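You operate a simulated robot arm through the tools that you are given. There is no shell and no other tool. Be economical: measure what you need, move in short steps, check, and stop when the job is done.

You run a simulated robot arm. Do the job below in one go: nothing can be reset, and whatever is moved stays where it is left.

## Task
Put the 20 mm cable gland from the top of the workbench on the end of the right wall shelf and the 16 mm cable gland on the red compressor tag. Take the red block and put it on the shelf of the green stand. Fetch the filter card and set it on the top of the steel table. Take the green padlock on the top of the yellow dryer and put it away on the top of the red cart. Take the green water bottle on the top of the red cart and put it away on the lower shelf of the blue rack. Take the brown valve carton from the top of the large crate and put it in the front of the red reject tray. Press the bleed button three times. Put one of the brown silencer cartons from the open brown carton on the top of the large crate. Shut the upper drawer of the green cabinet. Shut the left door of the green cabinet. Take the white kit card and put it on top of the brown taped carton. The order is free. Set down upright: red block, green water bottle, brown valve carton, brown silencer carton.

The check looks at the end state, three seconds after you hand in, the way a careful person would. Anything else that was tipped, shoved, dropped, spilled or broken makes it a failure.

## Robot
A 7-joint arm with a two-finger parallel gripper on a trunk, on a base that drives. Base frame: it is fixed to the floor where the robot stands at the start and does not move with it; the origin is under the middle of the robot, x ahead of it, y to its left, z up; the surface under the hand at the start is at about z = 820. Lengths are in mm, angles in degrees, forces in N, time in s.
Its first joint turns from -166.0 to 166.0 degrees. Places, roughly: bleed button [4500, 1700, 900]; brown silencer carton [5000, 2000, 250]; brown valve carton [3000, 1250, 750]; cable gland [750, -250, 750]; end of the right wall shelf (23x15 cm) [-1000, -980, 800]; filter card [2000, -1750, 750]; front of the red reject tray (14x13 cm) [5060, 2020, 800]; green padlock (4x2x9 cm) [3000, -1800, 1100]; green water bottle [2000, 750, 750]; left door of the green cabinet [5700, 3900, 300]; lower shelf of the blue rack [6600, 3100, 500]; red block [-1000, -1250, 750]; red compressor tag [1000, 0, 750]; shelf of the green stand [1600, -1900, 300]; taped carton [5000, 2500, 750]; top of the large crate [3200, 1100, 600]; top of the red cart [2100, 600, 800]; top of the steel table [1000, 500, 800]; upper drawer of the green cabinet [5800, 3700, 800]; white kit card [6250, 3750, 1000]. Payload 3.43 kg.
The tool frame sits at the grasp point between the pads (the TCP): z along the fingers, y along the line on which they close. The tips reach 30 mm beyond it. Largest opening 94 mm; finger width 28, thickness 10; the body of the gripper, 50 by 96 mm, starts 55 mm behind the TCP.
Orientation is told as [roll, pitch, yaw] about the base's x, y, z axes, in that order, counted from this pose: with the fingers straight down and closing along the base's y, the tool's x points along the base's -x, its y along +y and its z along -z.

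## Interface
- The arm moves only by the tool move_arm. Its argument "moves" is a list of rows, each a list of 3 entries, a list of its own where there are three numbers: the shift along the tool's x, y, z in units of 30 mm (1.0 is 30 mm), then the turn, a rotation vector about the tool's x, y, z in units of 5 degrees (1.0 is 5 degrees), then the gripper command, from -1 (shut) to 1 (fully open), values between in proportion. In form: [[[dx, dy, dz], [rx, ry, rz], claw], ...]. A call has 1 to 10 rows; each row shifts and turns the commanded pose from where the row before left it, along the tool's axes as they then stand. A call with a number of a shift or a turn outside -1 to 1 is refused whole. Rows are played at 5 a second. More than 50 mm and 8.6 degrees between two rows, or a gripper value outside its range, and nothing of the call is played. A pose out of reach is approached as far as the arm can. The call stops where the force on the tool passes 40 N (or 10 N more than at its start, if that is more) or the arm is blocked; 0.2 s more then pass. Each finger travels about 45 mm/s and halts on what it meets, pressing with about 39 N; the grip force reading is that of the motor and also rises with nothing between the fingers. The clock runs only during rows and for 0.2 s after the last one: add rows that do not move to give the fingers time. It gives the time, the measured TCP pose, the force on the tool (base axes), the opening and the grip force at its end, in the units of the frame above (readings bear some noise), with the torque about the TCP (base axes, N m) and any sound that the robot's microphone picked up.
- Cameras (640 x 400 px; columns grow to the right, rows downward): "scene" is now at [509, 210.1, 1177.3]; the picture's right is [-0.06, -1.00, 0.00], its down [-0.59, 0.04, -0.81] and it looks along [0.80, -0.05, -0.59] (base axes); focal length 214 px, centre (320, 200). "wrist" rides on the gripper at [76, 14, -102] in the tool frame; the picture's right is [-0.18, 0.98, 0.00], its down [-0.75, -0.14, -0.64] and it looks along [-0.63, -0.12, 0.77] (tool axes); focal length 243 px, centre (320, 200). There is no depth. A picture from a camera that has moved, and an enlarged one, comes with that camera's place and axes in the base frame and with its lens.
- snapshot(camera): a new picture of that camera. The clock stands still meanwhile.
- raise_lower(by): slides the trunk up (or, below 0, down) by that many mm; the arm and the scene camera ride with it, the base frame stays. It gives what a move gives, with no picture.
- roll_base(legs): drives the robot by 1 to 6 legs, each [ahead, left, turn to the left] in mm, mm and degrees, along the robot's own axes; the way and the turn of a leg run together, so that a leg with both is an arc; at most 1500 mm and 180 degrees a leg. The arm and the cameras ride along, it lands a little off, and it stops where it bumps. It gives what a move gives.
- head_to(pan, tilt): turns the head with the scene camera to pan (to the left, within 103 degrees either way) and tilt (down, from -29 to 69), counted from straight ahead of the robot. It gives what a move gives.
- inspect(camera, box): a new picture of the part [left, top, right, bottom] of that camera's present view, enlarged. The clock stands still meanwhile.
- finish_job(): hands the job in; it is judged then, once.

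Go step by step. Nothing tells you exact positions but the pictures and the camera data: compare them with the known pose of the tool, close in by small moves and look again before you grip or let go. The budget is 535 turns and 310 pictures, counting those below and the enlarged ones. Unless the task says otherwise, let go and move clear before handing in, and close with one line.

The tools are called after "Emit:" as a command line: name --argument value ..., lists and objects as JSON in quotes. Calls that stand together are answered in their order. move_arm: Moves the arm, as the interface text tells. Its arguments: {"type":"object","properties":{"moves":{"type":"array","items":{"type":"array"}}},"required":["moves"]} The other tools are called the same way: raise_lower (by) slides the trunk up or down; roll_base (legs) drives the base; head_to (pan, tilt) turns the head that bears the scene camera; snapshot (camera) takes a picture; inspect (camera, box) takes an enlarged picture of a part of a camera's view; finish_job () hands the job in.

At the start:

```text
t: 0.0
eef_pos: [676.8, 158.4, 1129.0]
orientation: [-0.1, 0.0, 0.0]
contact_force: [-0.1, 0.0, -0.5]
ft_torque: [0.01, -0.02, 0.01]
opening: 93.8
finger_force: 0.1
trunk travel left (down, up): [-275.0, 215.0]
robot x, y, heading: [-3.9, 2.6, 0.0]
head pan, tilt: [-3.7, 36.3]
```

scene: 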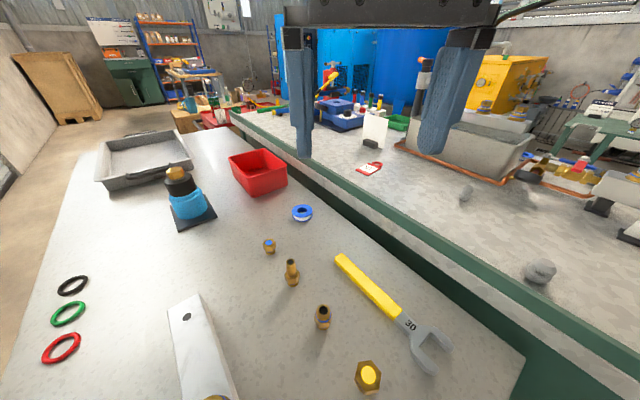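
wrist: 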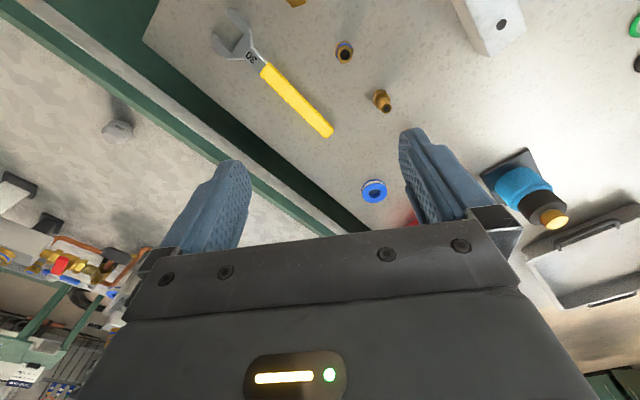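

I see a steel table with fittings in front of me and a workbench behind it. First I look around with the head.

Emit:
inspect --camera "scene" --box '[320, 60, 640, 260]'

Emit:
inspect --camera "scene" --box '[60, 0, 380, 200]'

```text
2.00 times, centred on (480, 160) of scene
camera zoom: at [509.0, 210.1, 1177.3], right [-0.06, -1.0, 0.0], down [-0.59, 0.04, -0.81], along [0.8, -0.05, -0.59], focal length 429 px, centre (0, 280)
```

zoom: 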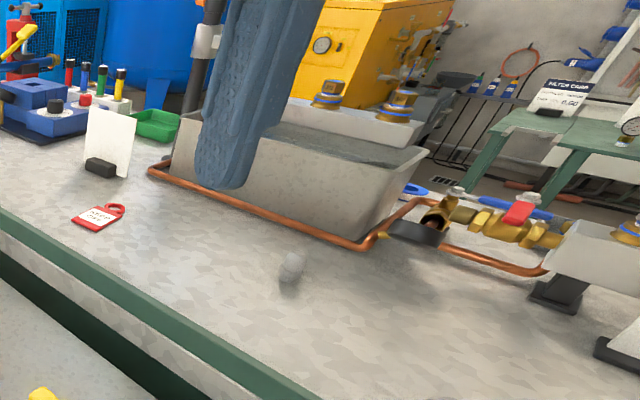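

```text
2.00 times, centred on (220, 100) of scene
camera zoom: at [509.0, 210.1, 1177.3], right [-0.06, -1.0, 0.0], down [-0.59, 0.04, -0.81], along [0.8, -0.05, -0.59], focal length 429 px, centre (520, 400)
```

zoom: 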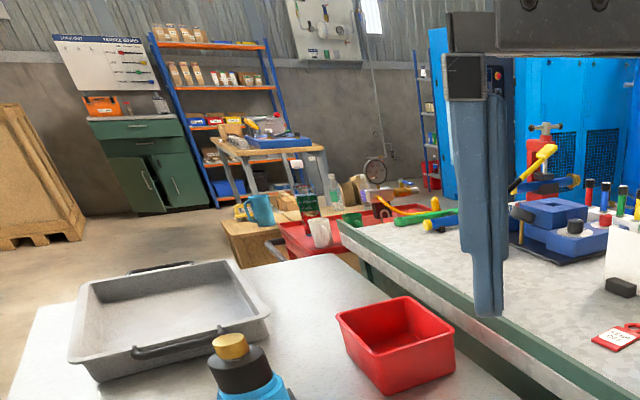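

The red compressor tag and grey plastic glands are on the workbench. I'll look to the right.

Emit:
head_to --pan -50 --tilt 30

Emit:
snapshot --camera "scene"

Emit:
head_to --pan -100 --tilt 25

Emit:
snapshot --camera "scene"

Emit:
head_to --pan 60 --tilt 25

Emit:
snapshot --camera "scene"

```text
t: 1.1
eef_pos: [677.5, 158.7, 1129.2]
orientation: [0.0, 0.0, 0.0]
contact_force: [0.4, 0.3, 0.9]
ft_torque: [0.02, -0.04, 0.01]
opening: 93.8
finger_force: 0.0
trunk travel left (down, up): [-275.0, 215.0]
robot x, y, heading: [1.3, 3.3, 0.2]
head pan, tilt: [-50.0, 30.0]
```

```text
305 pictures are left
camera scene: at [480.0, 146.5, 1187.1], right [-0.77, -0.64, 0.0], down [-0.32, 0.38, -0.87], along [0.56, -0.66, -0.5], focal length 214 px, centre (320, 200)
```

scene: 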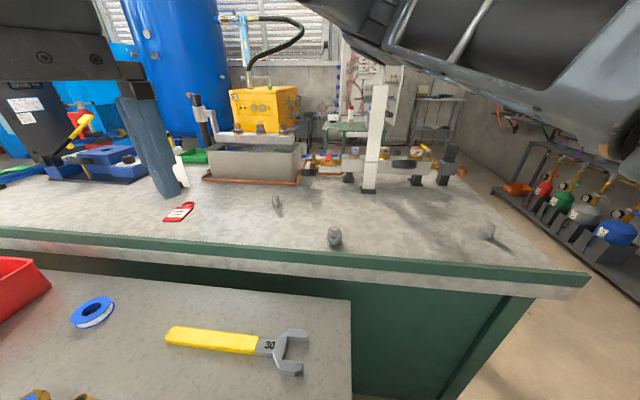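

```text
t: 2.3
eef_pos: [677.5, 158.0, 1128.5]
orientation: [0.0, -0.1, 0.1]
contact_force: [-0.5, 0.1, 0.9]
ft_torque: [0.0, 0.04, -0.05]
opening: 94.1
finger_force: 0.0
trunk travel left (down, up): [-275.0, 215.0]
robot x, y, heading: [1.7, 0.3, -0.1]
head pan, tilt: [-100.0, 25.0]
```

```text
304 pictures are left
camera scene: at [405.9, 125.0, 1195.1], right [-0.98, 0.17, 0.0], down [0.07, 0.42, -0.91], along [-0.16, -0.89, -0.42], focal length 214 px, centre (320, 200)
```

scene: 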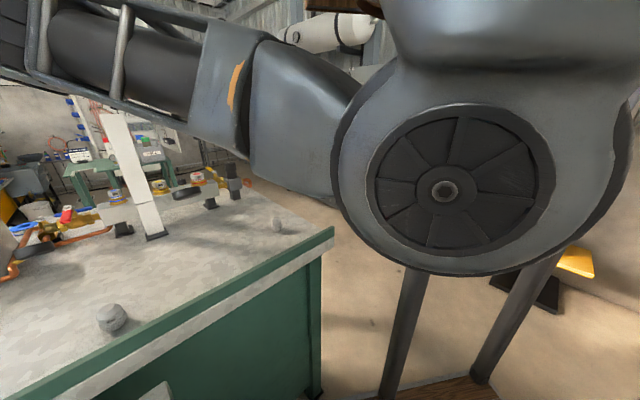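

```text
t: 4.8
eef_pos: [678.2, 158.4, 1128.6]
orientation: [0.0, 0.0, 0.0]
contact_force: [0.3, 0.5, 0.2]
ft_torque: [0.04, 0.0, -0.01]
opening: 93.8
finger_force: 0.0
trunk travel left (down, up): [-275.0, 215.0]
robot x, y, heading: [1.2, -0.2, -0.2]
head pan, tilt: [60.0, 25.0]
```

```text
303 pictures are left
camera scene: at [467.9, 295.5, 1195.1], right [0.87, -0.5, 0.0], down [-0.21, -0.37, -0.91], along [0.45, 0.78, -0.42], focal length 214 px, centre (320, 200)
```

scene: 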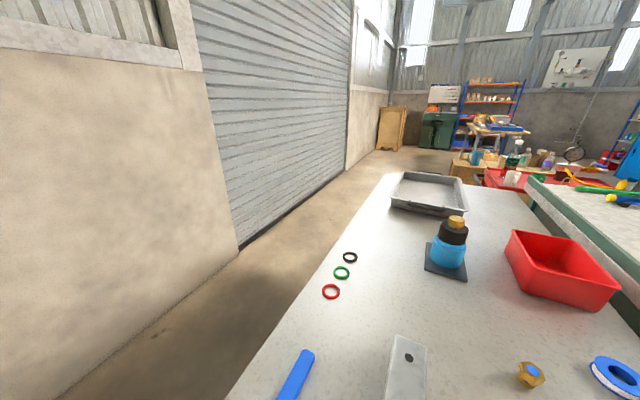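

Three grey glands lie on the workbench. I'll zoom in on them to tell the sizes.

Emit:
head_to --pan -50 --tilt 40

Emit:
inspect --camera "scene" --box '[150, 100, 350, 225]'

Emit:
inspect --camera "scene" --box '[340, 80, 540, 205]'

```text
t: 6.7
eef_pos: [677.2, 158.8, 1129.2]
orientation: [0.0, 0.0, 0.0]
contact_force: [-0.7, 0.2, -0.3]
ft_torque: [0.01, 0.02, 0.02]
opening: 94.2
finger_force: 0.1
trunk travel left (down, up): [-275.0, 215.0]
robot x, y, heading: [2.8, 0.2, 0.0]
head pan, tilt: [-50.0, 40.0]
```

```text
3.20 times, centred on (250, 162) of scene
camera zoom: at [476.5, 150.6, 1171.8], right [-0.77, -0.64, 0.0], down [-0.41, 0.49, -0.77], along [0.49, -0.59, -0.64], focal length 686 px, centre (544, 320)
```

zoom: 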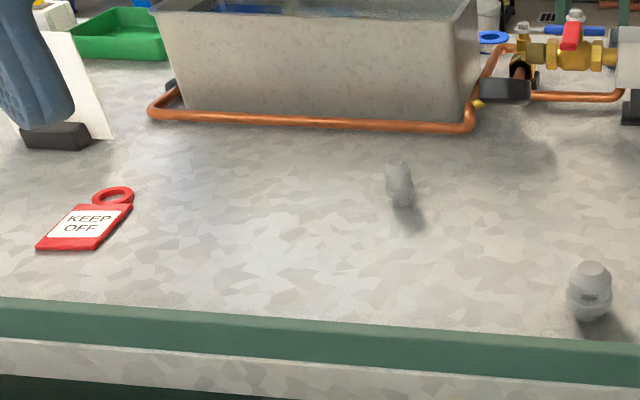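

```text
3.20 times, centred on (440, 142) of scene
camera zoom: at [476.5, 150.6, 1171.8], right [-0.77, -0.64, 0.0], down [-0.41, 0.49, -0.77], along [0.49, -0.59, -0.64], focal length 686 px, centre (-64, 384)
```

zoom: 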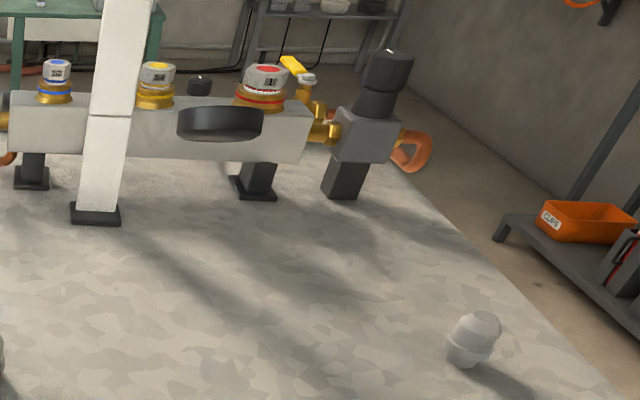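

Emit:
inspect --camera "scene" --box '[262, 140, 294, 160]'

Emit:
inspect --camera "scene" --box '[318, 176, 350, 206]'

Emit:
inspect --camera "scene" --box '[470, 173, 510, 198]'

```text
16.00 times, centred on (278, 150) of scene
camera zoom: at [476.5, 150.6, 1171.8], right [-0.77, -0.64, 0.0], down [-0.41, 0.49, -0.77], along [0.49, -0.59, -0.64], focal length 3432 px, centre (992, 1000)
```

zoom: 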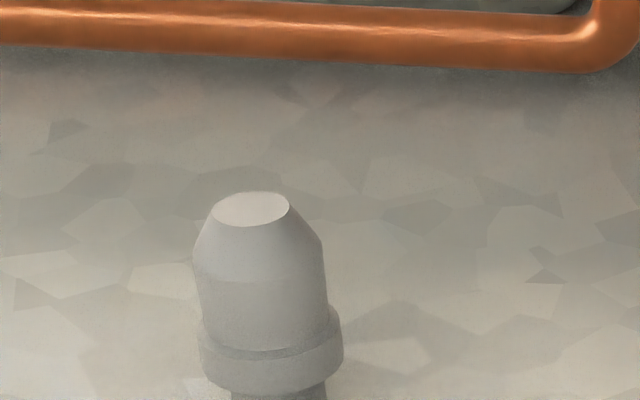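

```text
13.33 times, centred on (334, 191) of scene
camera zoom: at [476.5, 150.6, 1171.8], right [-0.77, -0.64, 0.0], down [-0.41, 0.49, -0.77], along [0.49, -0.59, -0.64], focal length 2860 px, centre (133, 320)
```

zoom: 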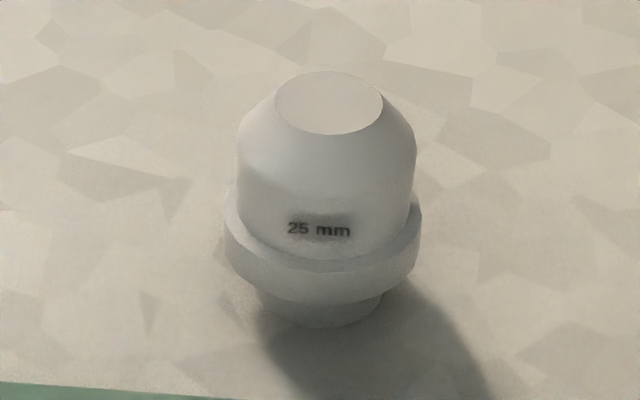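

```text
16.00 times, centred on (490, 186) of scene
camera zoom: at [476.5, 150.6, 1171.8], right [-0.77, -0.64, 0.0], down [-0.41, 0.49, -0.77], along [0.49, -0.59, -0.64], focal length 3432 px, centre (-2400, 432)
```

zoom: 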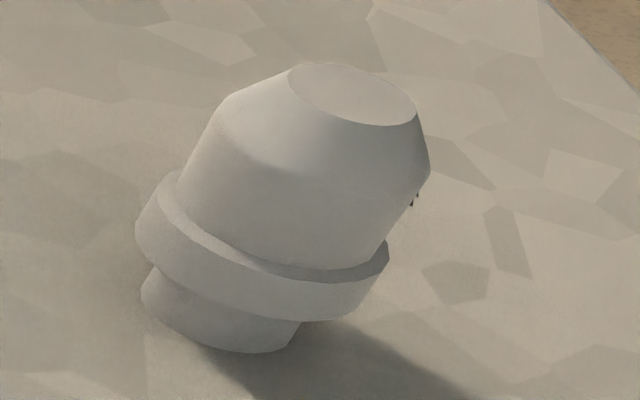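

The near one reads "25 mm". I'll raise the trunk for a stereo baseline to find the bench height and see all sides.

Emit:
raise_lower --by 200

Emit:
inspect --camera "scene" --box '[160, 140, 560, 390]'

Emit:
snapshot --camera "wrist"

```text
t: 8.8
eef_pos: [677.1, 158.0, 1328.9]
orientation: [0.0, -0.1, 0.0]
contact_force: [0.6, -0.7, -0.1]
ft_torque: [0.0, 0.04, 0.01]
opening: 93.9
finger_force: 0.0
trunk travel left (down, up): [-475.0, 15.0]
robot x, y, heading: [1.5, 2.6, 0.1]
head pan, tilt: [-50.0, 40.0]
```

```text
1.60 times, centred on (360, 265) of scene
camera zoom: at [476.5, 150.6, 1371.7], right [-0.77, -0.64, 0.0], down [-0.41, 0.49, -0.77], along [0.49, -0.59, -0.64], focal length 343 px, centre (256, 96)
```

zoom: 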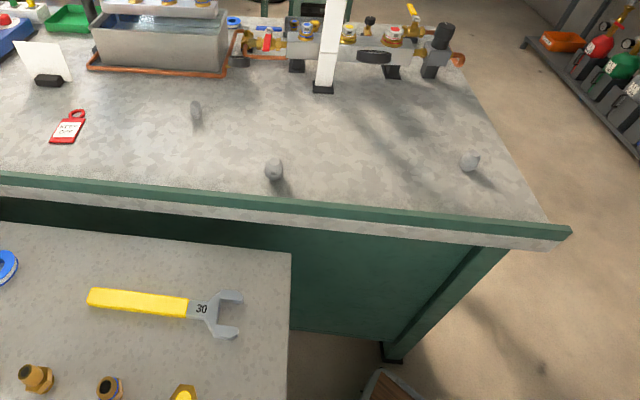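

```text
296 pictures are left
camera wrist: at [600.9, 171.9, 1431.8], right [0.18, 0.98, 0.0], down [0.75, -0.14, 0.64], along [0.63, -0.12, -0.77], focal length 243 px, centre (320, 200)
```

wrist: 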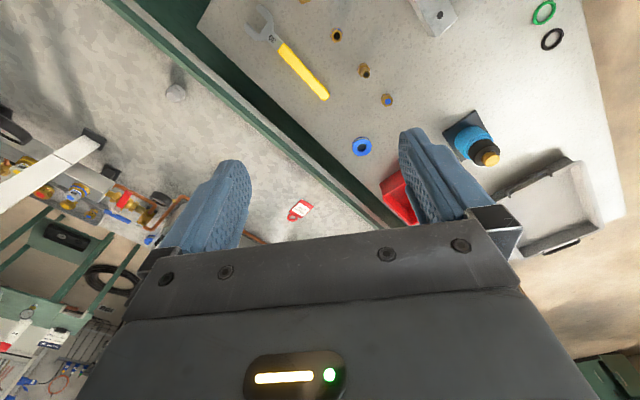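

Bench surface is about z=843, rotated ~34° to me; glands stand with tops near 892: G1 (932,-193), 25 mm at (700,-169), G3 (435,-405); tag about (1126,11). I look down at my own base and around before driving.

Emit:
head_to --pan -100 --tilt 60

Emit:
snapshot --camera "scene"

Emit:
head_to --pan -103 --tilt 15

Emit:
snapshot --camera "scene"

Emit:
head_to --pan 0 --tilt 65

Emit:
snapshot --camera "scene"

```text
t: 10.0
eef_pos: [677.1, 157.6, 1329.2]
orientation: [0.0, 0.0, 0.0]
contact_force: [-0.1, -0.3, 0.4]
ft_torque: [0.01, 0.03, 0.01]
opening: 94.0
finger_force: 0.1
trunk travel left (down, up): [-475.0, 15.0]
robot x, y, heading: [0.6, -0.4, -0.0]
head pan, tilt: [-100.0, 60.0]
```

```text
295 pictures are left
camera scene: at [410.3, 150.0, 1345.0], right [-0.98, 0.17, 0.0], down [0.15, 0.85, -0.5], along [-0.09, -0.49, -0.87], focal length 214 px, centre (320, 200)
```

scene: 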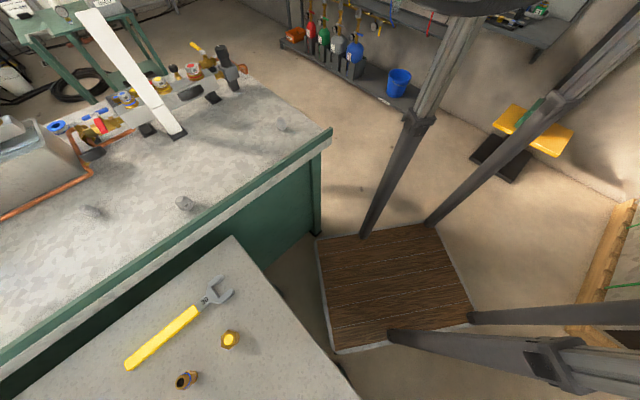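

```text
t: 11.1
eef_pos: [678.0, 158.1, 1328.7]
orientation: [0.1, 0.0, 0.1]
contact_force: [0.3, -0.6, -0.5]
ft_torque: [-0.02, 0.03, -0.03]
opening: 94.1
finger_force: 0.1
trunk travel left (down, up): [-475.0, 15.0]
robot x, y, heading: [-0.3, -1.4, -0.3]
head pan, tilt: [-103.0, 15.0]
```

```text
294 pictures are left
camera scene: at [400.8, 124.7, 1411.2], right [-0.97, 0.22, 0.0], down [0.06, 0.25, -0.97], along [-0.22, -0.94, -0.26], focal length 214 px, centre (320, 200)
```

scene: 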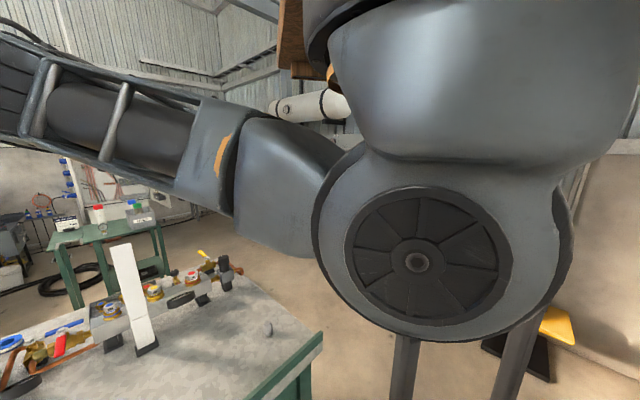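

```text
t: 12.9
eef_pos: [678.2, 158.5, 1329.6]
orientation: [0.0, -0.1, 0.0]
contact_force: [1.2, 0.9, 0.3]
ft_torque: [0.01, 0.05, -0.01]
opening: 94.0
finger_force: 0.0
trunk travel left (down, up): [-475.0, 15.0]
robot x, y, heading: [-0.8, -1.0, 0.3]
head pan, tilt: [0.0, 65.0]
```

```text
293 pictures are left
camera scene: at [482.5, 215.7, 1339.5], right [0.0, -1.0, 0.0], down [-0.91, 0.0, -0.42], along [0.42, 0.0, -0.91], focal length 214 px, centre (320, 200)
```

scene: 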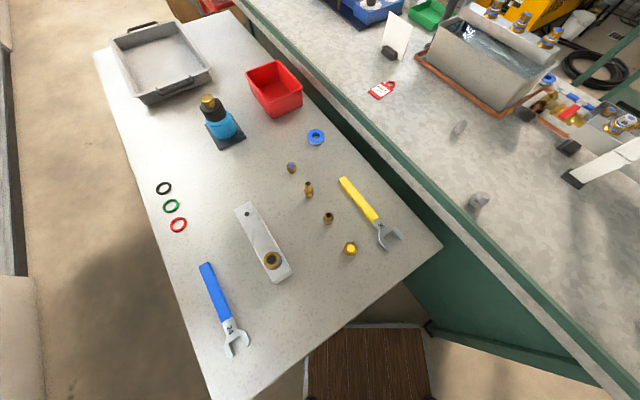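

My base is a wooden platform roughly 570 wide and 355 to its front, nestled between the steel table end and the bench edge. I back off, turn to face the bench and look again.

Emit:
roll_base --legs '[[-150, 0, 0], [0, 0, -56.3]]'

Emit:
head_to --pan 0 --tilt 60

Emit:
snapshot --camera "scene"

Emit:
snapshot --camera "wrist"

```text
t: 16.8
eef_pos: [363.9, -470.5, 1330.0]
orientation: [0.1, 0.0, -55.7]
contact_force: [-0.3, 0.5, -0.1]
ft_torque: [0.03, 0.01, 0.01]
opening: 94.0
finger_force: 0.1
trunk travel left (down, up): [-475.0, 15.0]
robot x, y, heading: [-147.9, 4.3, -55.8]
head pan, tilt: [0.0, 65.0]
```

```text
t: 17.4
eef_pos: [363.2, -471.3, 1329.1]
orientation: [0.1, 0.0, -55.7]
contact_force: [-0.5, 0.2, 0.2]
ft_torque: [0.0, -0.02, 0.01]
opening: 94.1
finger_force: 0.1
trunk travel left (down, up): [-475.0, 15.0]
robot x, y, heading: [-148.4, 0.0, -55.7]
head pan, tilt: [0.0, 60.0]
```

```text
292 pictures are left
camera scene: at [303.4, -281.8, 1345.0], right [-0.83, -0.56, 0.0], down [-0.49, 0.72, -0.5], along [0.28, -0.41, -0.87], focal length 214 px, centre (320, 200)
```

scene: 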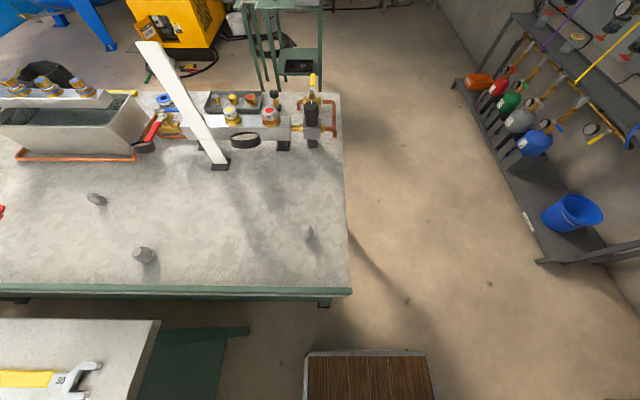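

```text
291 pictures are left
camera wrist: at [331.8, -400.0, 1431.8], right [0.92, 0.4, 0.0], down [0.31, -0.7, 0.64], along [0.26, -0.59, -0.77], focal length 243 px, centre (320, 200)
```

wrist: 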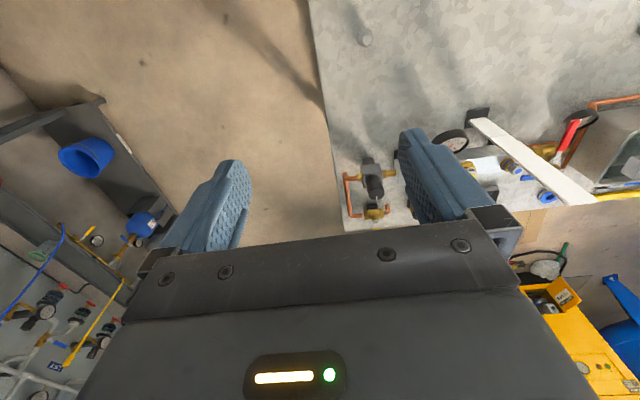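

Emit:
inspect --camera "scene" --box '[80, 185, 112, 205]'

Emit:
inspect --camera "scene" --box '[292, 220, 324, 245]'

Emit:
inspect --camera "wrist" --box '[346, 20, 386, 50]'

```text
16.00 times, centred on (96, 195) of scene
camera zoom: at [303.4, -281.8, 1345.0], right [-0.83, -0.56, 0.0], down [-0.49, 0.72, -0.5], along [0.28, -0.41, -0.87], focal length 3432 px, centre (3904, 280)
```

zoom: 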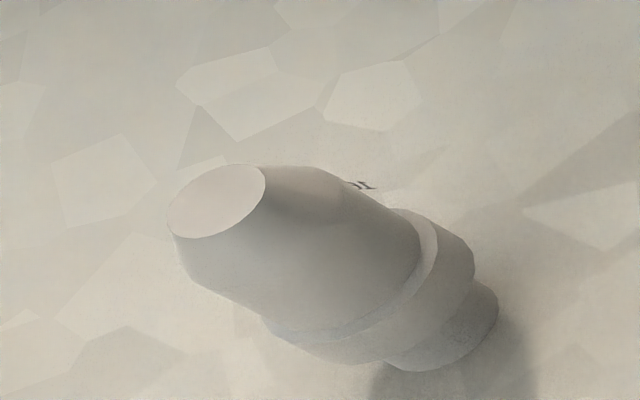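

```text
16.00 times, centred on (308, 232) of scene
camera zoom: at [303.4, -281.8, 1345.0], right [-0.83, -0.56, 0.0], down [-0.49, 0.72, -0.5], along [0.28, -0.41, -0.87], focal length 3432 px, centre (512, -320)
```

zoom: 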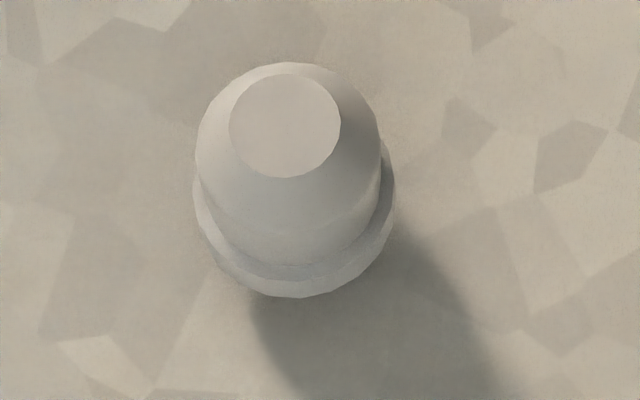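

```text
13.33 times, centred on (366, 35) of wrist
camera zoom: at [331.8, -400.0, 1431.8], right [0.92, 0.4, 0.0], down [0.31, -0.7, 0.64], along [0.26, -0.59, -0.77], focal length 3235 px, centre (-293, 2400)
```

zoom: 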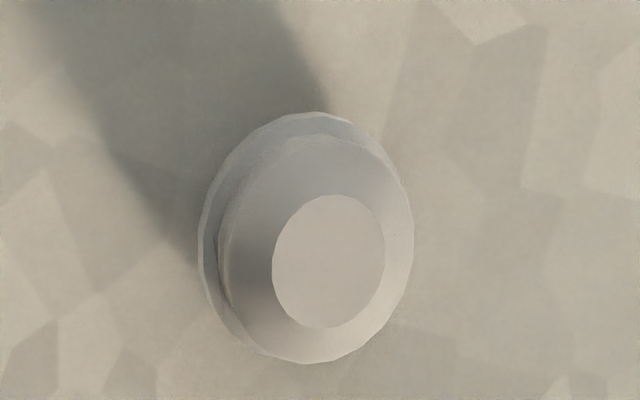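

G1 is the smaller (24.5 mm flange → 16 mm) and G3 28 mm flange → 20 mm. I drive into the corner to get G1 and reach the tag.

Emit:
roll_base --legs '[[0, 240, 0], [145, 0, 0]]'

Emit:
head_to --pan 40 --tilt 50

Emit:
snapshot --camera "scene"

```text
t: 20.2
eef_pos: [647.3, -459.2, 1329.4]
orientation: [0.0, 0.0, -55.8]
contact_force: [-0.6, 0.5, -0.6]
ft_torque: [0.0, 0.01, -0.02]
opening: 93.8
finger_force: 0.1
trunk travel left (down, up): [-475.0, 15.0]
robot x, y, heading: [136.8, 11.2, -55.6]
head pan, tilt: [0.0, 60.0]
```

```text
t: 21.3
eef_pos: [647.8, -459.4, 1329.3]
orientation: [0.0, 0.0, -55.8]
contact_force: [0.8, 0.1, -0.8]
ft_torque: [0.01, -0.01, -0.01]
opening: 94.3
finger_force: 0.0
trunk travel left (down, up): [-475.0, 15.0]
robot x, y, heading: [137.7, 12.3, -55.8]
head pan, tilt: [40.0, 50.0]
```

```text
287 pictures are left
camera scene: at [624.9, -236.4, 1357.6], right [-0.27, -0.96, 0.0], down [-0.74, 0.21, -0.64], along [0.62, -0.18, -0.77], focal length 214 px, centre (320, 200)
```

scene: 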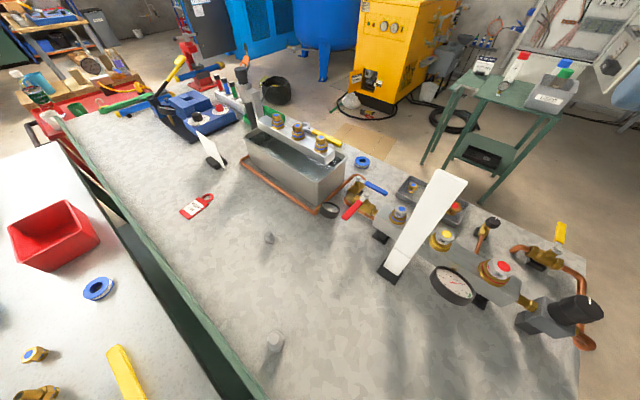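

Now move the open gripper above G1 (~(926,-192)).

Emit:
move_arm --moves '[[[0.17, 1, 0.6], [0, 0, 0], 1], [[0.17, 1, 0.6], [0, 0, 0], 1], [[0.17, 1, 0.6], [0, 0, 0], 1], [[0.17, 1, 0.6], [0, 0, 0], 1], [[0.17, 1, 0.6], [0, 0, 0], 1], [[0.17, 1, 0.6], [0, 0, 0], 1], [[0.17, 1, 0.6], [0, 0, 0], 1], [[0.17, 1, 0.6], [0, 0, 0], 1], [[0.17, 1, 0.6], [0, 0, 0], 1], [[0.17, 1, 0.6], [0, 0, 0], 1]]'

Emit:
move_arm --moves '[[[0.15, 0.9, 0.9], [0, 0, 0], 1], [[0.15, 0.9, 0.9], [0, 0, 0], 1], [[0.15, 0.86, 0.9], [0, 0, 0], 1], [[0, 0, 1], [0, 0, 0], 1], [[0, 0, 1], [0, 0, 0], 1]]'

Emit:
snapshot --camera "wrist"

Emit:
snapshot --camera "scene"

```text
t: 23.5
eef_pos: [868.5, -248.1, 1150.1]
orientation: [-0.1, -0.1, -56.0]
contact_force: [-0.1, 0.1, -0.3]
ft_torque: [0.06, -0.01, -0.01]
opening: 94.1
finger_force: 0.1
trunk travel left (down, up): [-475.0, 15.0]
robot x, y, heading: [135.3, 13.6, -56.0]
head pan, tilt: [40.0, 50.0]
```

```text
t: 24.7
eef_pos: [925.2, -192.2, 1006.3]
orientation: [-0.1, 0.0, -55.8]
contact_force: [0.0, 0.1, -0.3]
ft_torque: [-0.01, -0.03, 0.0]
opening: 94.0
finger_force: 0.0
trunk travel left (down, up): [-475.0, 15.0]
robot x, y, heading: [135.8, 13.3, -55.8]
head pan, tilt: [40.0, 50.0]
```

```text
286 pictures are left
camera wrist: at [893.8, -122.0, 1109.9], right [0.92, 0.4, 0.0], down [0.31, -0.7, 0.64], along [0.26, -0.59, -0.77], focal length 243 px, centre (320, 200)
```

wrist: 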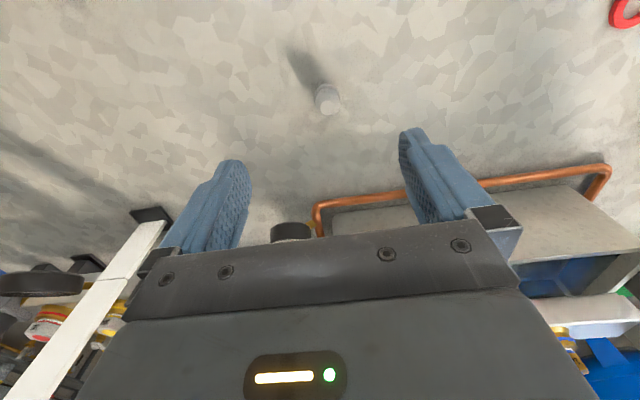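

```text
285 pictures are left
camera scene: at [624.9, -236.2, 1357.7], right [-0.27, -0.96, 0.0], down [-0.74, 0.21, -0.64], along [0.62, -0.18, -0.77], focal length 214 px, centre (320, 200)
```

scene: 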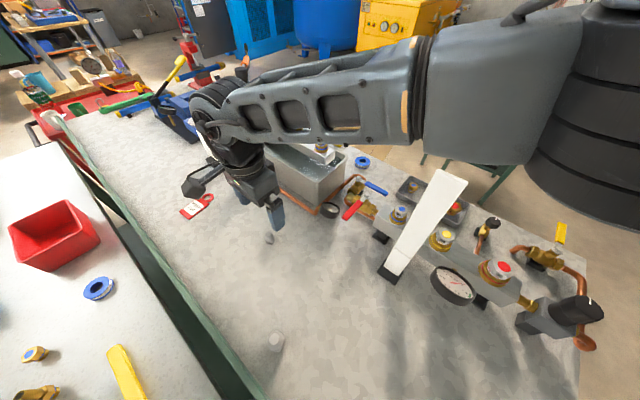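

Emit:
move_arm --moves '[[[0, 0.25, 0.9], [0, 0, 0], 1], [[0, 0, 1], [0, 0, 0], 1], [[0, 0, 1], [0, 0, 0], 1], [[0, 0, 0.7], [0, 0, 0], 1], [[0, 0, 0.6], [0, 0, 0], 0.3]]'

Emit:
inspect --camera "wrist" --box '[160, 0, 480, 200]'

```text
t: 25.9
eef_pos: [933.2, -187.2, 882.0]
orientation: [0.0, 0.0, -55.8]
contact_force: [-0.5, -0.1, 0.0]
ft_torque: [0.03, 0.01, -0.02]
opening: 61.0
finger_force: 0.0
trunk travel left (down, up): [-475.0, 15.0]
robot x, y, heading: [135.5, 11.2, -56.0]
head pan, tilt: [40.0, 50.0]
```

```text
2.00 times, centred on (320, 100) of wrist
camera zoom: at [900.6, -117.1, 984.2], right [0.92, 0.4, 0.0], down [0.31, -0.7, 0.64], along [0.26, -0.59, -0.77], focal length 485 px, centre (320, 400)
```

zoom: 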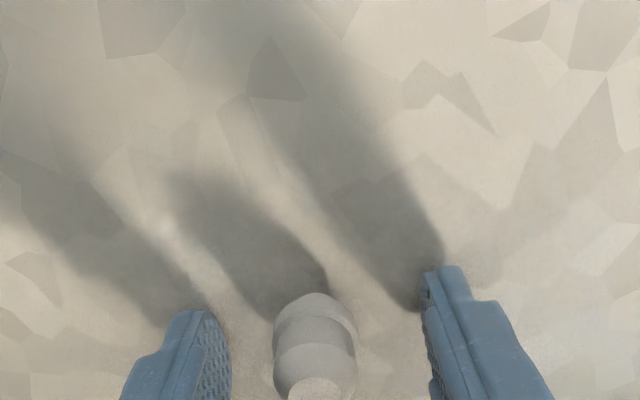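

Emit:
move_arm --moves '[[[0, 0, 0.1], [0, 0, 0], -1], [[0, 0, 0], [0, 0, 0], -1], [[0, 0, 0], [0, 0, 0], -1], [[0, 0, 0], [0, 0, 0], -1], [[0, 0, 0], [0, 0, 0], -1], [[0, 0, 0], [0, 0, 0], -1]]'

Emit:
inspect --camera "wrist" --box '[200, 100, 440, 250]'

```text
t: 27.2
eef_pos: [932.4, -188.2, 879.8]
orientation: [0.0, 0.0, -56.0]
contact_force: [-7.5, -1.7, 15.0]
ft_torque: [0.05, 0.53, 0.08]
opening: 20.7
finger_force: 38.6
trunk travel left (down, up): [-475.0, 15.0]
robot x, y, heading: [134.9, 13.4, -55.9]
head pan, tilt: [40.0, 50.0]
stopped in row 6: the force on the tool passed its limit at 41 N (the readings are from after the stop); the commanded pose is now the measured one
```

```text
2.67 times, centred on (320, 175) of wrist
camera zoom: at [900.6, -118.1, 982.6], right [0.92, 0.4, 0.0], down [0.31, -0.7, 0.64], along [0.26, -0.59, -0.77], focal length 647 px, centre (320, 267)
```

zoom: 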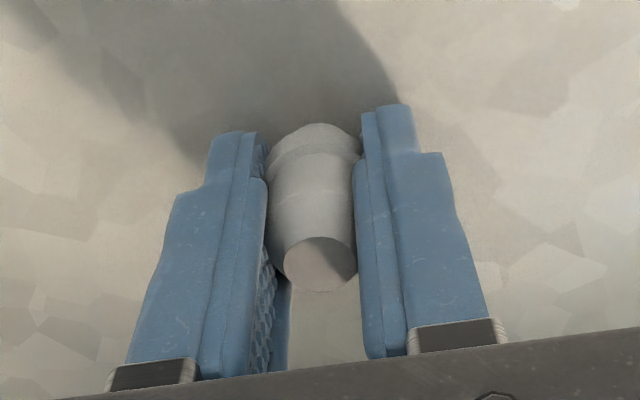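

Gripped. I lift and move toward the tag.

Emit:
move_arm --moves '[[[0, 0, -0.5], [0, 0, 0], -1], [[0, 0, -1], [0, 0, 0], -1], [[0, 0, -1], [0, 0, 0], -1], [[0.2, 1, 0], [0, 0, 0], -1], [[0.2, 1, 0], [0, 0, 0], -1], [[0.2, 1, 0], [0, 0, 0], -1], [[0.2, 1, 0], [0, 0, 0], -1], [[0.2, 1, 0], [0, 0, 0], -1]]'

Emit:
snapshot --camera "wrist"

Emit:
inspect --camera "scene" --box '[140, 150, 300, 250]'

```text
t: 28.8
eef_pos: [1037.1, -272.4, 961.7]
orientation: [0.4, -0.2, -69.5]
contact_force: [-0.8, 0.4, 0.2]
ft_torque: [-0.03, 0.01, -0.03]
opening: 20.1
finger_force: 39.2
out of reach, approached as far as the arm can: row 8
trunk travel left (down, up): [-475.0, 15.0]
robot x, y, heading: [141.5, 12.7, -55.8]
head pan, tilt: [40.0, 50.0]
stopped in row 8: the arm was blocked; the commanded pose is now the measured one
```

```text
282 pictures are left
camera wrist: at [1022.1, -197.0, 1063.9], right [0.99, 0.17, 0.01], down [0.13, -0.75, 0.64], along [0.12, -0.63, -0.77], focal length 243 px, centre (320, 200)
```

wrist: 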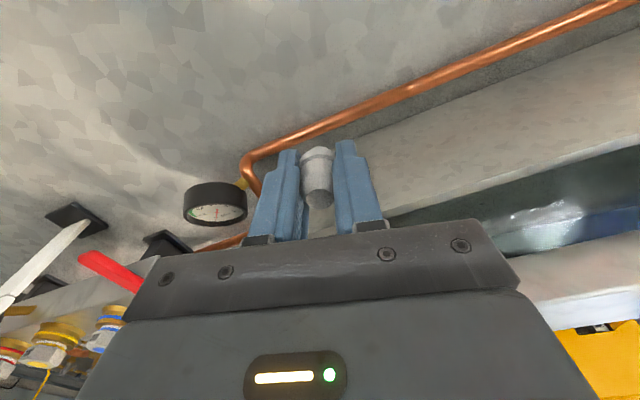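

```text
4.00 times, centred on (220, 200) of scene
camera zoom: at [627.9, -232.0, 1360.5], right [-0.22, -0.98, 0.0], down [-0.72, 0.16, -0.67], along [0.65, -0.15, -0.74], focal length 858 px, centre (720, 200)
```

zoom: 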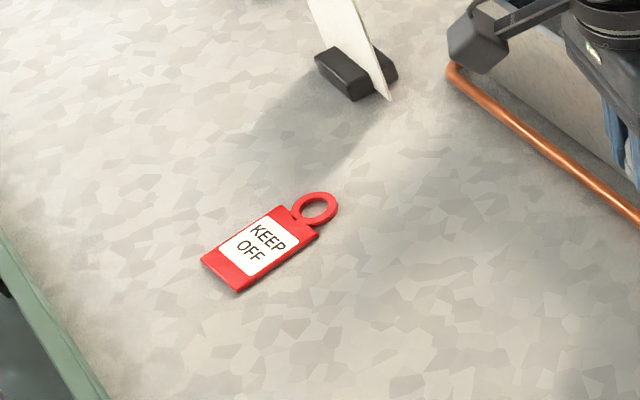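

The arm was blocked and drifted; I look at how the arm stands.

Emit:
snapshot --camera "scene"

Emit:
move_arm --moves '[[[0, 0, 0], [0, 0, 0], -1]]'

```text
280 pictures are left
camera scene: at [627.9, -232.0, 1360.5], right [-0.22, -0.98, 0.0], down [-0.72, 0.16, -0.67], along [0.65, -0.15, -0.74], focal length 214 px, centre (320, 200)
```

scene: 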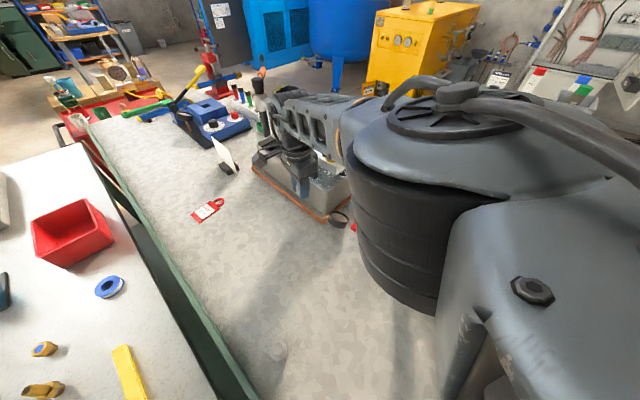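

```text
t: 29.2
eef_pos: [1036.3, -274.0, 960.8]
orientation: [0.5, -0.3, -69.5]
contact_force: [-0.3, -0.8, -0.6]
ft_torque: [-0.01, 0.03, 0.02]
opening: 20.8
finger_force: 38.9
trunk travel left (down, up): [-475.0, 15.0]
robot x, y, heading: [137.6, 15.5, -55.8]
head pan, tilt: [40.0, 50.0]
```

The arm's shoulder is pushing against my own head: leftward reach is limited. I'll swing the arm back to the middle, then re-park with the front along the bench so the tag lies to my right.

Emit:
move_arm --moves '[[[0, 0, -1], [0, 0, 0], -1], [[0, 0, -1], [0, 0, 0], -1], [[0, -0.8, -1], [0, 0, 0], -1], [[0, -0.9, -1], [0, 0, 0], -1], [[-0.2, -1, -1], [0, 0, 0], -1], [[-0.2, -1, -1], [0, 0, 0], -1], [[-0.2, -1, -1], [0, 0, 0], -1], [[-0.2, -1, -0.5], [0, 0, 0], -1], [[-0.2, -1, -0.5], [0, 0, 0], -1], [[-0.2, -1, 0], [0, 0, 0], -1]]'

Emit:
move_arm --moves '[[[-0.2, -1, 0], [0, 0, 0], -1], [[-0.2, -1, 0], [0, 0, 0], -1], [[-0.2, -1, 0], [0, 0, 0], -1], [[-0.2, -1, 0], [0, 0, 0], -1], [[-0.2, -1, 0], [0, 0, 0], -1], [[-0.2, -1, 0], [0, 0, 0], -1], [[-0.2, -1, 0], [0, 0, 0], -1], [[-0.2, -1, 0], [0, 0, 0], -1], [[-0.2, -1, 0], [0, 0, 0], -1]]'

```text
t: 31.4
eef_pos: [832.5, -384.5, 1201.8]
orientation: [0.6, -0.4, -69.3]
contact_force: [0.4, 1.0, -0.1]
ft_torque: [-0.01, 0.05, 0.0]
opening: 20.5
finger_force: 39.1
trunk travel left (down, up): [-475.0, 15.0]
robot x, y, heading: [135.5, 12.7, -55.9]
head pan, tilt: [40.0, 50.0]
```

```text
t: 33.4
eef_pos: [601.1, -529.9, 1198.4]
orientation: [0.6, -0.5, -69.3]
contact_force: [0.6, -0.4, 0.1]
ft_torque: [0.0, 0.02, 0.06]
opening: 20.3
finger_force: 38.7
trunk travel left (down, up): [-475.0, 15.0]
robot x, y, heading: [135.4, 7.8, -55.5]
head pan, tilt: [40.0, 50.0]
```

Emit:
roll_base --legs '[[-150, -180, 0], [0, 0, 89.5], [100, -210, 0]]'

Emit:
head_to --pan 0 --tilt 60

Emit:
snapshot --camera "scene"

Emit:
head_to --pan -60 --tilt 60

Emit:
snapshot --camera "scene"

```text
t: 40.3
eef_pos: [647.9, 366.2, 1199.1]
orientation: [0.6, -0.5, 19.8]
contact_force: [0.0, 0.2, 0.2]
ft_torque: [-0.03, 0.01, -0.03]
opening: 21.5
finger_force: 38.2
trunk travel left (down, up): [-475.0, 15.0]
robot x, y, heading: [99.7, -89.6, 33.1]
head pan, tilt: [40.0, 50.0]
```

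```text
t: 41.4
eef_pos: [649.2, 366.6, 1199.2]
orientation: [0.6, -0.4, 19.9]
contact_force: [0.0, 0.0, -0.2]
ft_torque: [0.03, 0.0, 0.0]
opening: 21.3
finger_force: 38.7
trunk travel left (down, up): [-475.0, 15.0]
robot x, y, heading: [98.4, -85.8, 33.6]
head pan, tilt: [0.0, 60.0]
```

```text
279 pictures are left
camera scene: at [389.1, 360.0, 1345.0], right [0.55, -0.84, 0.0], down [-0.72, -0.48, -0.5], along [0.42, 0.28, -0.87], focal length 214 px, centre (320, 200)
```

scene: 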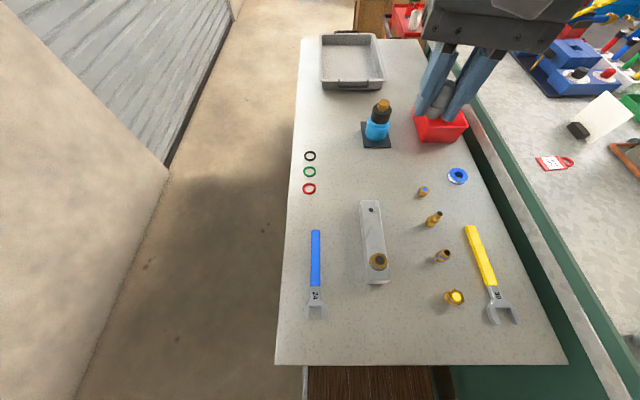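

```text
t: 42.7
eef_pos: [648.9, 367.4, 1200.0]
orientation: [0.7, -0.4, 19.8]
contact_force: [0.0, -0.3, -0.3]
ft_torque: [-0.02, 0.02, -0.01]
opening: 21.5
finger_force: 38.7
trunk travel left (down, up): [-475.0, 15.0]
robot x, y, heading: [99.3, -88.8, 33.1]
head pan, tilt: [-60.0, 60.0]
```

```text
278 pictures are left
camera scene: at [393.0, 293.4, 1345.0], right [-0.45, -0.89, 0.0], down [-0.77, 0.39, -0.5], along [0.45, -0.22, -0.87], focal length 214 px, centre (320, 200)
```

scene: 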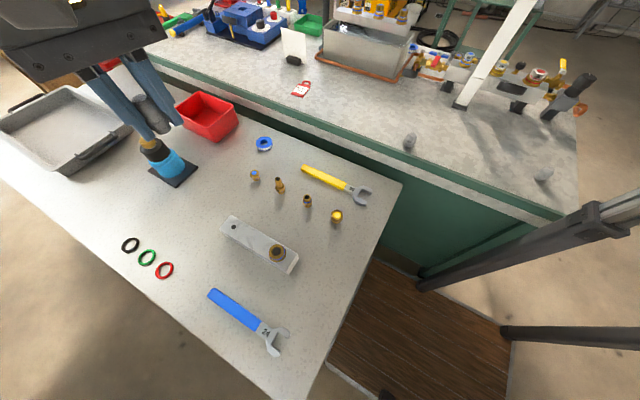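

Only the low platform goes under the table, so I can drive a bit further ahead.

Emit:
roll_base --legs '[[90, 0, 0]]'

Emit:
inspect --camera "scene" --box '[200, 20, 400, 145]'

```text
t: 43.7
eef_pos: [695.1, 400.2, 1199.5]
orientation: [0.7, -0.4, 20.0]
contact_force: [-0.7, -0.3, 0.1]
ft_torque: [0.01, -0.02, 0.02]
opening: 21.4
finger_force: 38.8
trunk travel left (down, up): [-475.0, 15.0]
robot x, y, heading: [151.5, -56.3, 33.6]
head pan, tilt: [-60.0, 60.0]
stopped in leg 1: the robot was blocked; the commanded pose is now the measured one
```

```text
3.20 times, centred on (300, 82) of scene
camera zoom: at [440.3, 325.2, 1345.2], right [-0.44, -0.9, 0.0], down [-0.78, 0.39, -0.5], along [0.45, -0.22, -0.87], focal length 686 px, centre (384, 576)
```

zoom: 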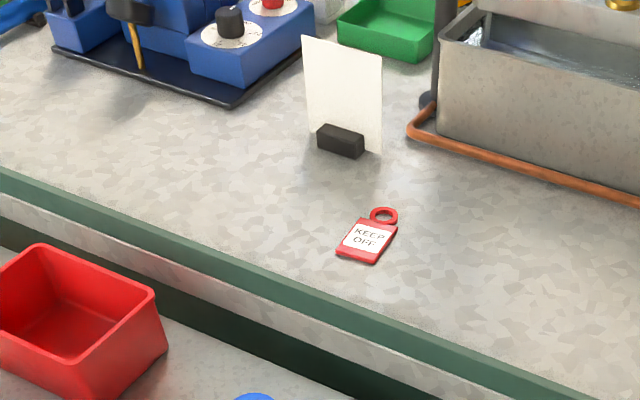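

I bumped lightly at the table end; tag centre measures (1110,15), 960 mm away. Swing the arm over it.

Emit:
move_arm --moves '[[[-0.5, -1, 0], [0, 0, 0], -1], [[-0.5, -1, 0], [0, 0, 0], -1], [[-0.5, -1, 0], [0, 0, 0], -1], [[-0.5, -1, 0], [0, 0, 0], -1], [[-0.5, -1, 0], [0, 0, 0], -1], [[-0.5, -1, 0], [0, 0, 0], -1], [[-0.5, -1, 0], [0, 0, 0], -1], [[-0.5, -1, 0.3], [0, 0, 0], -1], [[-0.5, -1, 0.5], [0, 0, 0], -1], [[-0.5, -1, 0.5], [0, 0, 0], -1]]'

Emit:
move_arm --moves '[[[-0.5, -1, 1], [0, 0, 0], -1], [[-0.5, -1, 1], [0, 0, 0], -1], [[-0.5, -1, 1], [0, 0, 0], -1], [[-0.5, -1, 1], [0, 0, 0], -1], [[-0.5, -1, 1], [0, 0, 0], -1], [[-0.5, -1, 0.9], [0, 0, 0], -1], [[-0.4, -0.77, 0.9], [0, 0, 0], -1]]'

Emit:
snapshot --camera "wrist"

Emit:
inspect --camera "scene" --box '[200, 20, 400, 145]'

```text
t: 45.9
eef_pos: [938.6, 172.4, 1157.7]
orientation: [0.8, -0.3, 20.1]
contact_force: [-0.4, 0.3, -0.4]
ft_torque: [-0.02, -0.02, -0.01]
opening: 21.2
finger_force: 39.7
trunk travel left (down, up): [-475.0, 15.0]
robot x, y, heading: [148.7, -55.9, 33.6]
head pan, tilt: [-60.0, 60.0]
```

```text
t: 47.5
eef_pos: [1076.6, 45.1, 992.7]
orientation: [0.7, -0.4, 20.1]
contact_force: [-0.1, 0.4, -0.1]
ft_torque: [0.01, 0.0, 0.0]
opening: 21.4
finger_force: 39.4
out of reach, approached as far as the arm can: row 6, 7
trunk travel left (down, up): [-475.0, 15.0]
robot x, y, heading: [147.6, -58.3, 33.9]
head pan, tilt: [-60.0, 60.0]
```

```text
276 pictures are left
camera wrist: at [998.6, 30.6, 1095.3], right [-0.16, 0.99, 0.01], down [0.75, 0.12, 0.65], along [0.64, 0.12, -0.76], focal length 243 px, centre (320, 200)
```

wrist: 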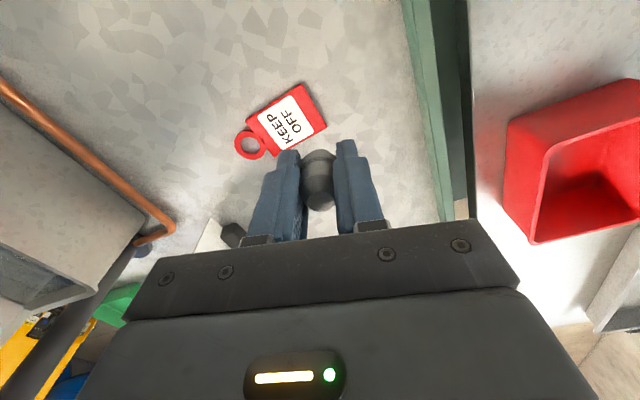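

```text
3.20 times, centred on (300, 82) of scene
camera zoom: at [440.7, 325.4, 1345.0], right [-0.45, -0.9, 0.0], down [-0.78, 0.39, -0.5], along [0.45, -0.22, -0.87], focal length 686 px, centre (384, 576)
```

zoom: 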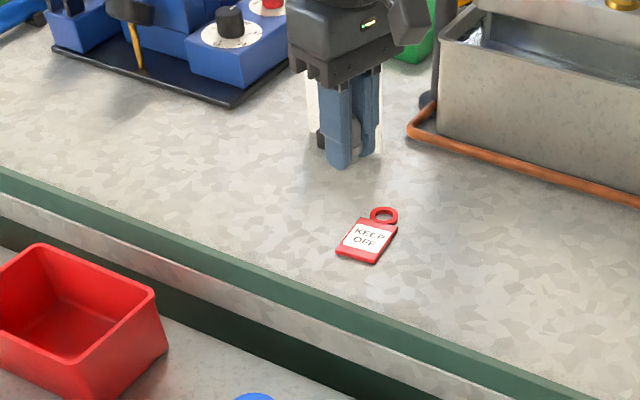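

The high trunk limits reach; I lower the trunk a bit, then continue to the tag centre (1105,16).

Emit:
raise_lower --by -75

Emit:
move_arm --moves '[[[-0.3, -0.5, 0], [0, 0, 0], -1], [[-0.3, -0.65, 0], [0, 0, 0], -1]]'

```text
t: 48.6
eef_pos: [1076.5, 44.3, 918.5]
orientation: [0.6, -0.4, 20.0]
contact_force: [0.5, -0.5, -0.8]
ft_torque: [0.0, 0.03, -0.02]
opening: 21.2
finger_force: 39.1
trunk travel left (down, up): [-400.0, 90.0]
robot x, y, heading: [149.9, -58.3, 33.8]
head pan, tilt: [-60.0, 60.0]
```

```text
t: 49.2
eef_pos: [1075.0, 45.7, 917.6]
orientation: [0.6, -0.4, 19.9]
contact_force: [0.8, 0.1, 0.5]
ft_torque: [-0.02, -0.04, -0.01]
opening: 21.7
finger_force: 38.7
out of reach, approached as far as the arm can: row 1, 2
trunk travel left (down, up): [-400.0, 90.0]
robot x, y, heading: [149.2, -56.3, 33.5]
head pan, tilt: [-60.0, 60.0]
```

Emit:
move_arm --moves '[[[0, 0, -1], [0, 0, 0], -1], [[0, 0, -1], [0, 0, 0], -1], [[0, 0, -1], [0, 0, 0], -1], [[0, 0, -1], [0, 0, 0], -1], [[0, 0, -1], [0, 0, 0], -1], [[-0.3, -0.5, 0], [0, 0, 0], -1], [[-0.3, -0.65, 0], [0, 0, 0], -1]]'

```text
t: 50.9
eef_pos: [1081.9, 36.3, 1066.5]
orientation: [0.6, -0.4, 19.9]
contact_force: [-0.2, 0.0, -0.2]
ft_torque: [0.01, 0.01, -0.01]
opening: 21.3
finger_force: 38.6
out of reach, approached as far as the arm can: row 6, 7
trunk travel left (down, up): [-400.0, 90.0]
robot x, y, heading: [147.8, -58.6, 33.7]
head pan, tilt: [-60.0, 60.0]
```

Emit:
raise_lower --by -150

Emit:
move_arm --moves '[[[0, 0, -0.3], [0, 0, 1], -1], [[0, 0, -0.3], [0, 0, 1], -1], [[0, 0, -0.3], [0, 0, 1], -1], [[-1, 0, 0], [0, 0, 0], -1]]'

```text
t: 52.6
eef_pos: [1082.6, 36.7, 917.4]
orientation: [0.7, -0.5, 19.9]
contact_force: [0.0, 0.3, 0.6]
ft_torque: [0.03, -0.01, -0.02]
opening: 21.6
finger_force: 39.3
trunk travel left (down, up): [-250.0, 240.0]
robot x, y, heading: [151.0, -58.4, 33.3]
head pan, tilt: [-60.0, 60.0]
```

```text
t: 53.6
eef_pos: [1111.4, 37.6, 943.6]
orientation: [0.7, -0.3, 4.9]
contact_force: [0.1, 0.0, 0.1]
ft_torque: [0.02, -0.01, -0.02]
opening: 21.3
finger_force: 38.6
trunk travel left (down, up): [-250.0, 240.0]
robot x, y, heading: [148.1, -55.0, 33.7]
head pan, tilt: [-60.0, 60.0]
```

Emit:
move_arm --moves '[[[0.27, -0.7, 0], [0, 0, 0], -1], [[0, 0, 1], [0, 0, 0], -1], [[0, 0, 0.4], [0, 0, 0], -1]]'

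Emit:
inspect --camera "wrist" --box '[200, 60, 440, 210]'

Emit:
snapshot --camera "scene"

```text
t: 54.4
eef_pos: [1103.6, 16.5, 901.3]
orientation: [0.8, -0.3, 5.0]
contact_force: [-0.2, -0.4, 0.2]
ft_torque: [-0.04, 0.04, -0.01]
opening: 21.2
finger_force: 39.1
trunk travel left (down, up): [-250.0, 240.0]
robot x, y, heading: [149.7, -59.9, 33.3]
head pan, tilt: [-60.0, 60.0]
```

```text
2.67 times, centred on (320, 135) of wrist
camera zoom: at [1026.6, 22.9, 1003.8], right [0.1, 1.0, 0.01], down [0.76, -0.08, 0.64], along [0.64, -0.05, -0.77], focal length 647 px, centre (320, 373)
```

zoom: 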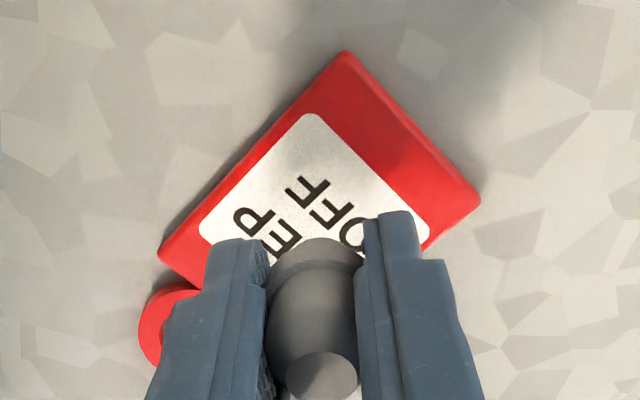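

```text
273 pictures are left
camera scene: at [440.7, 325.4, 1120.1], right [-0.44, -0.9, 0.0], down [-0.78, 0.39, -0.5], along [0.45, -0.22, -0.87], focal length 214 px, centre (320, 200)
```

scene: 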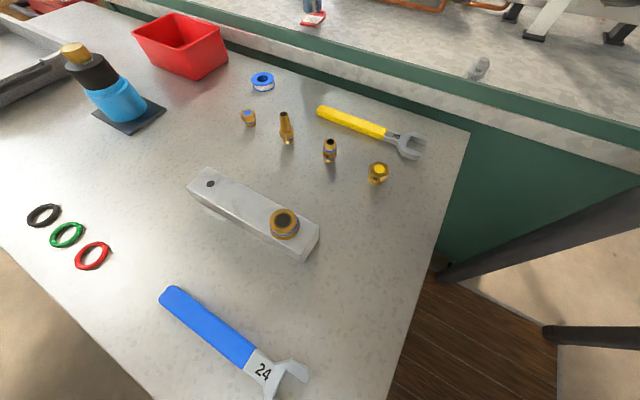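

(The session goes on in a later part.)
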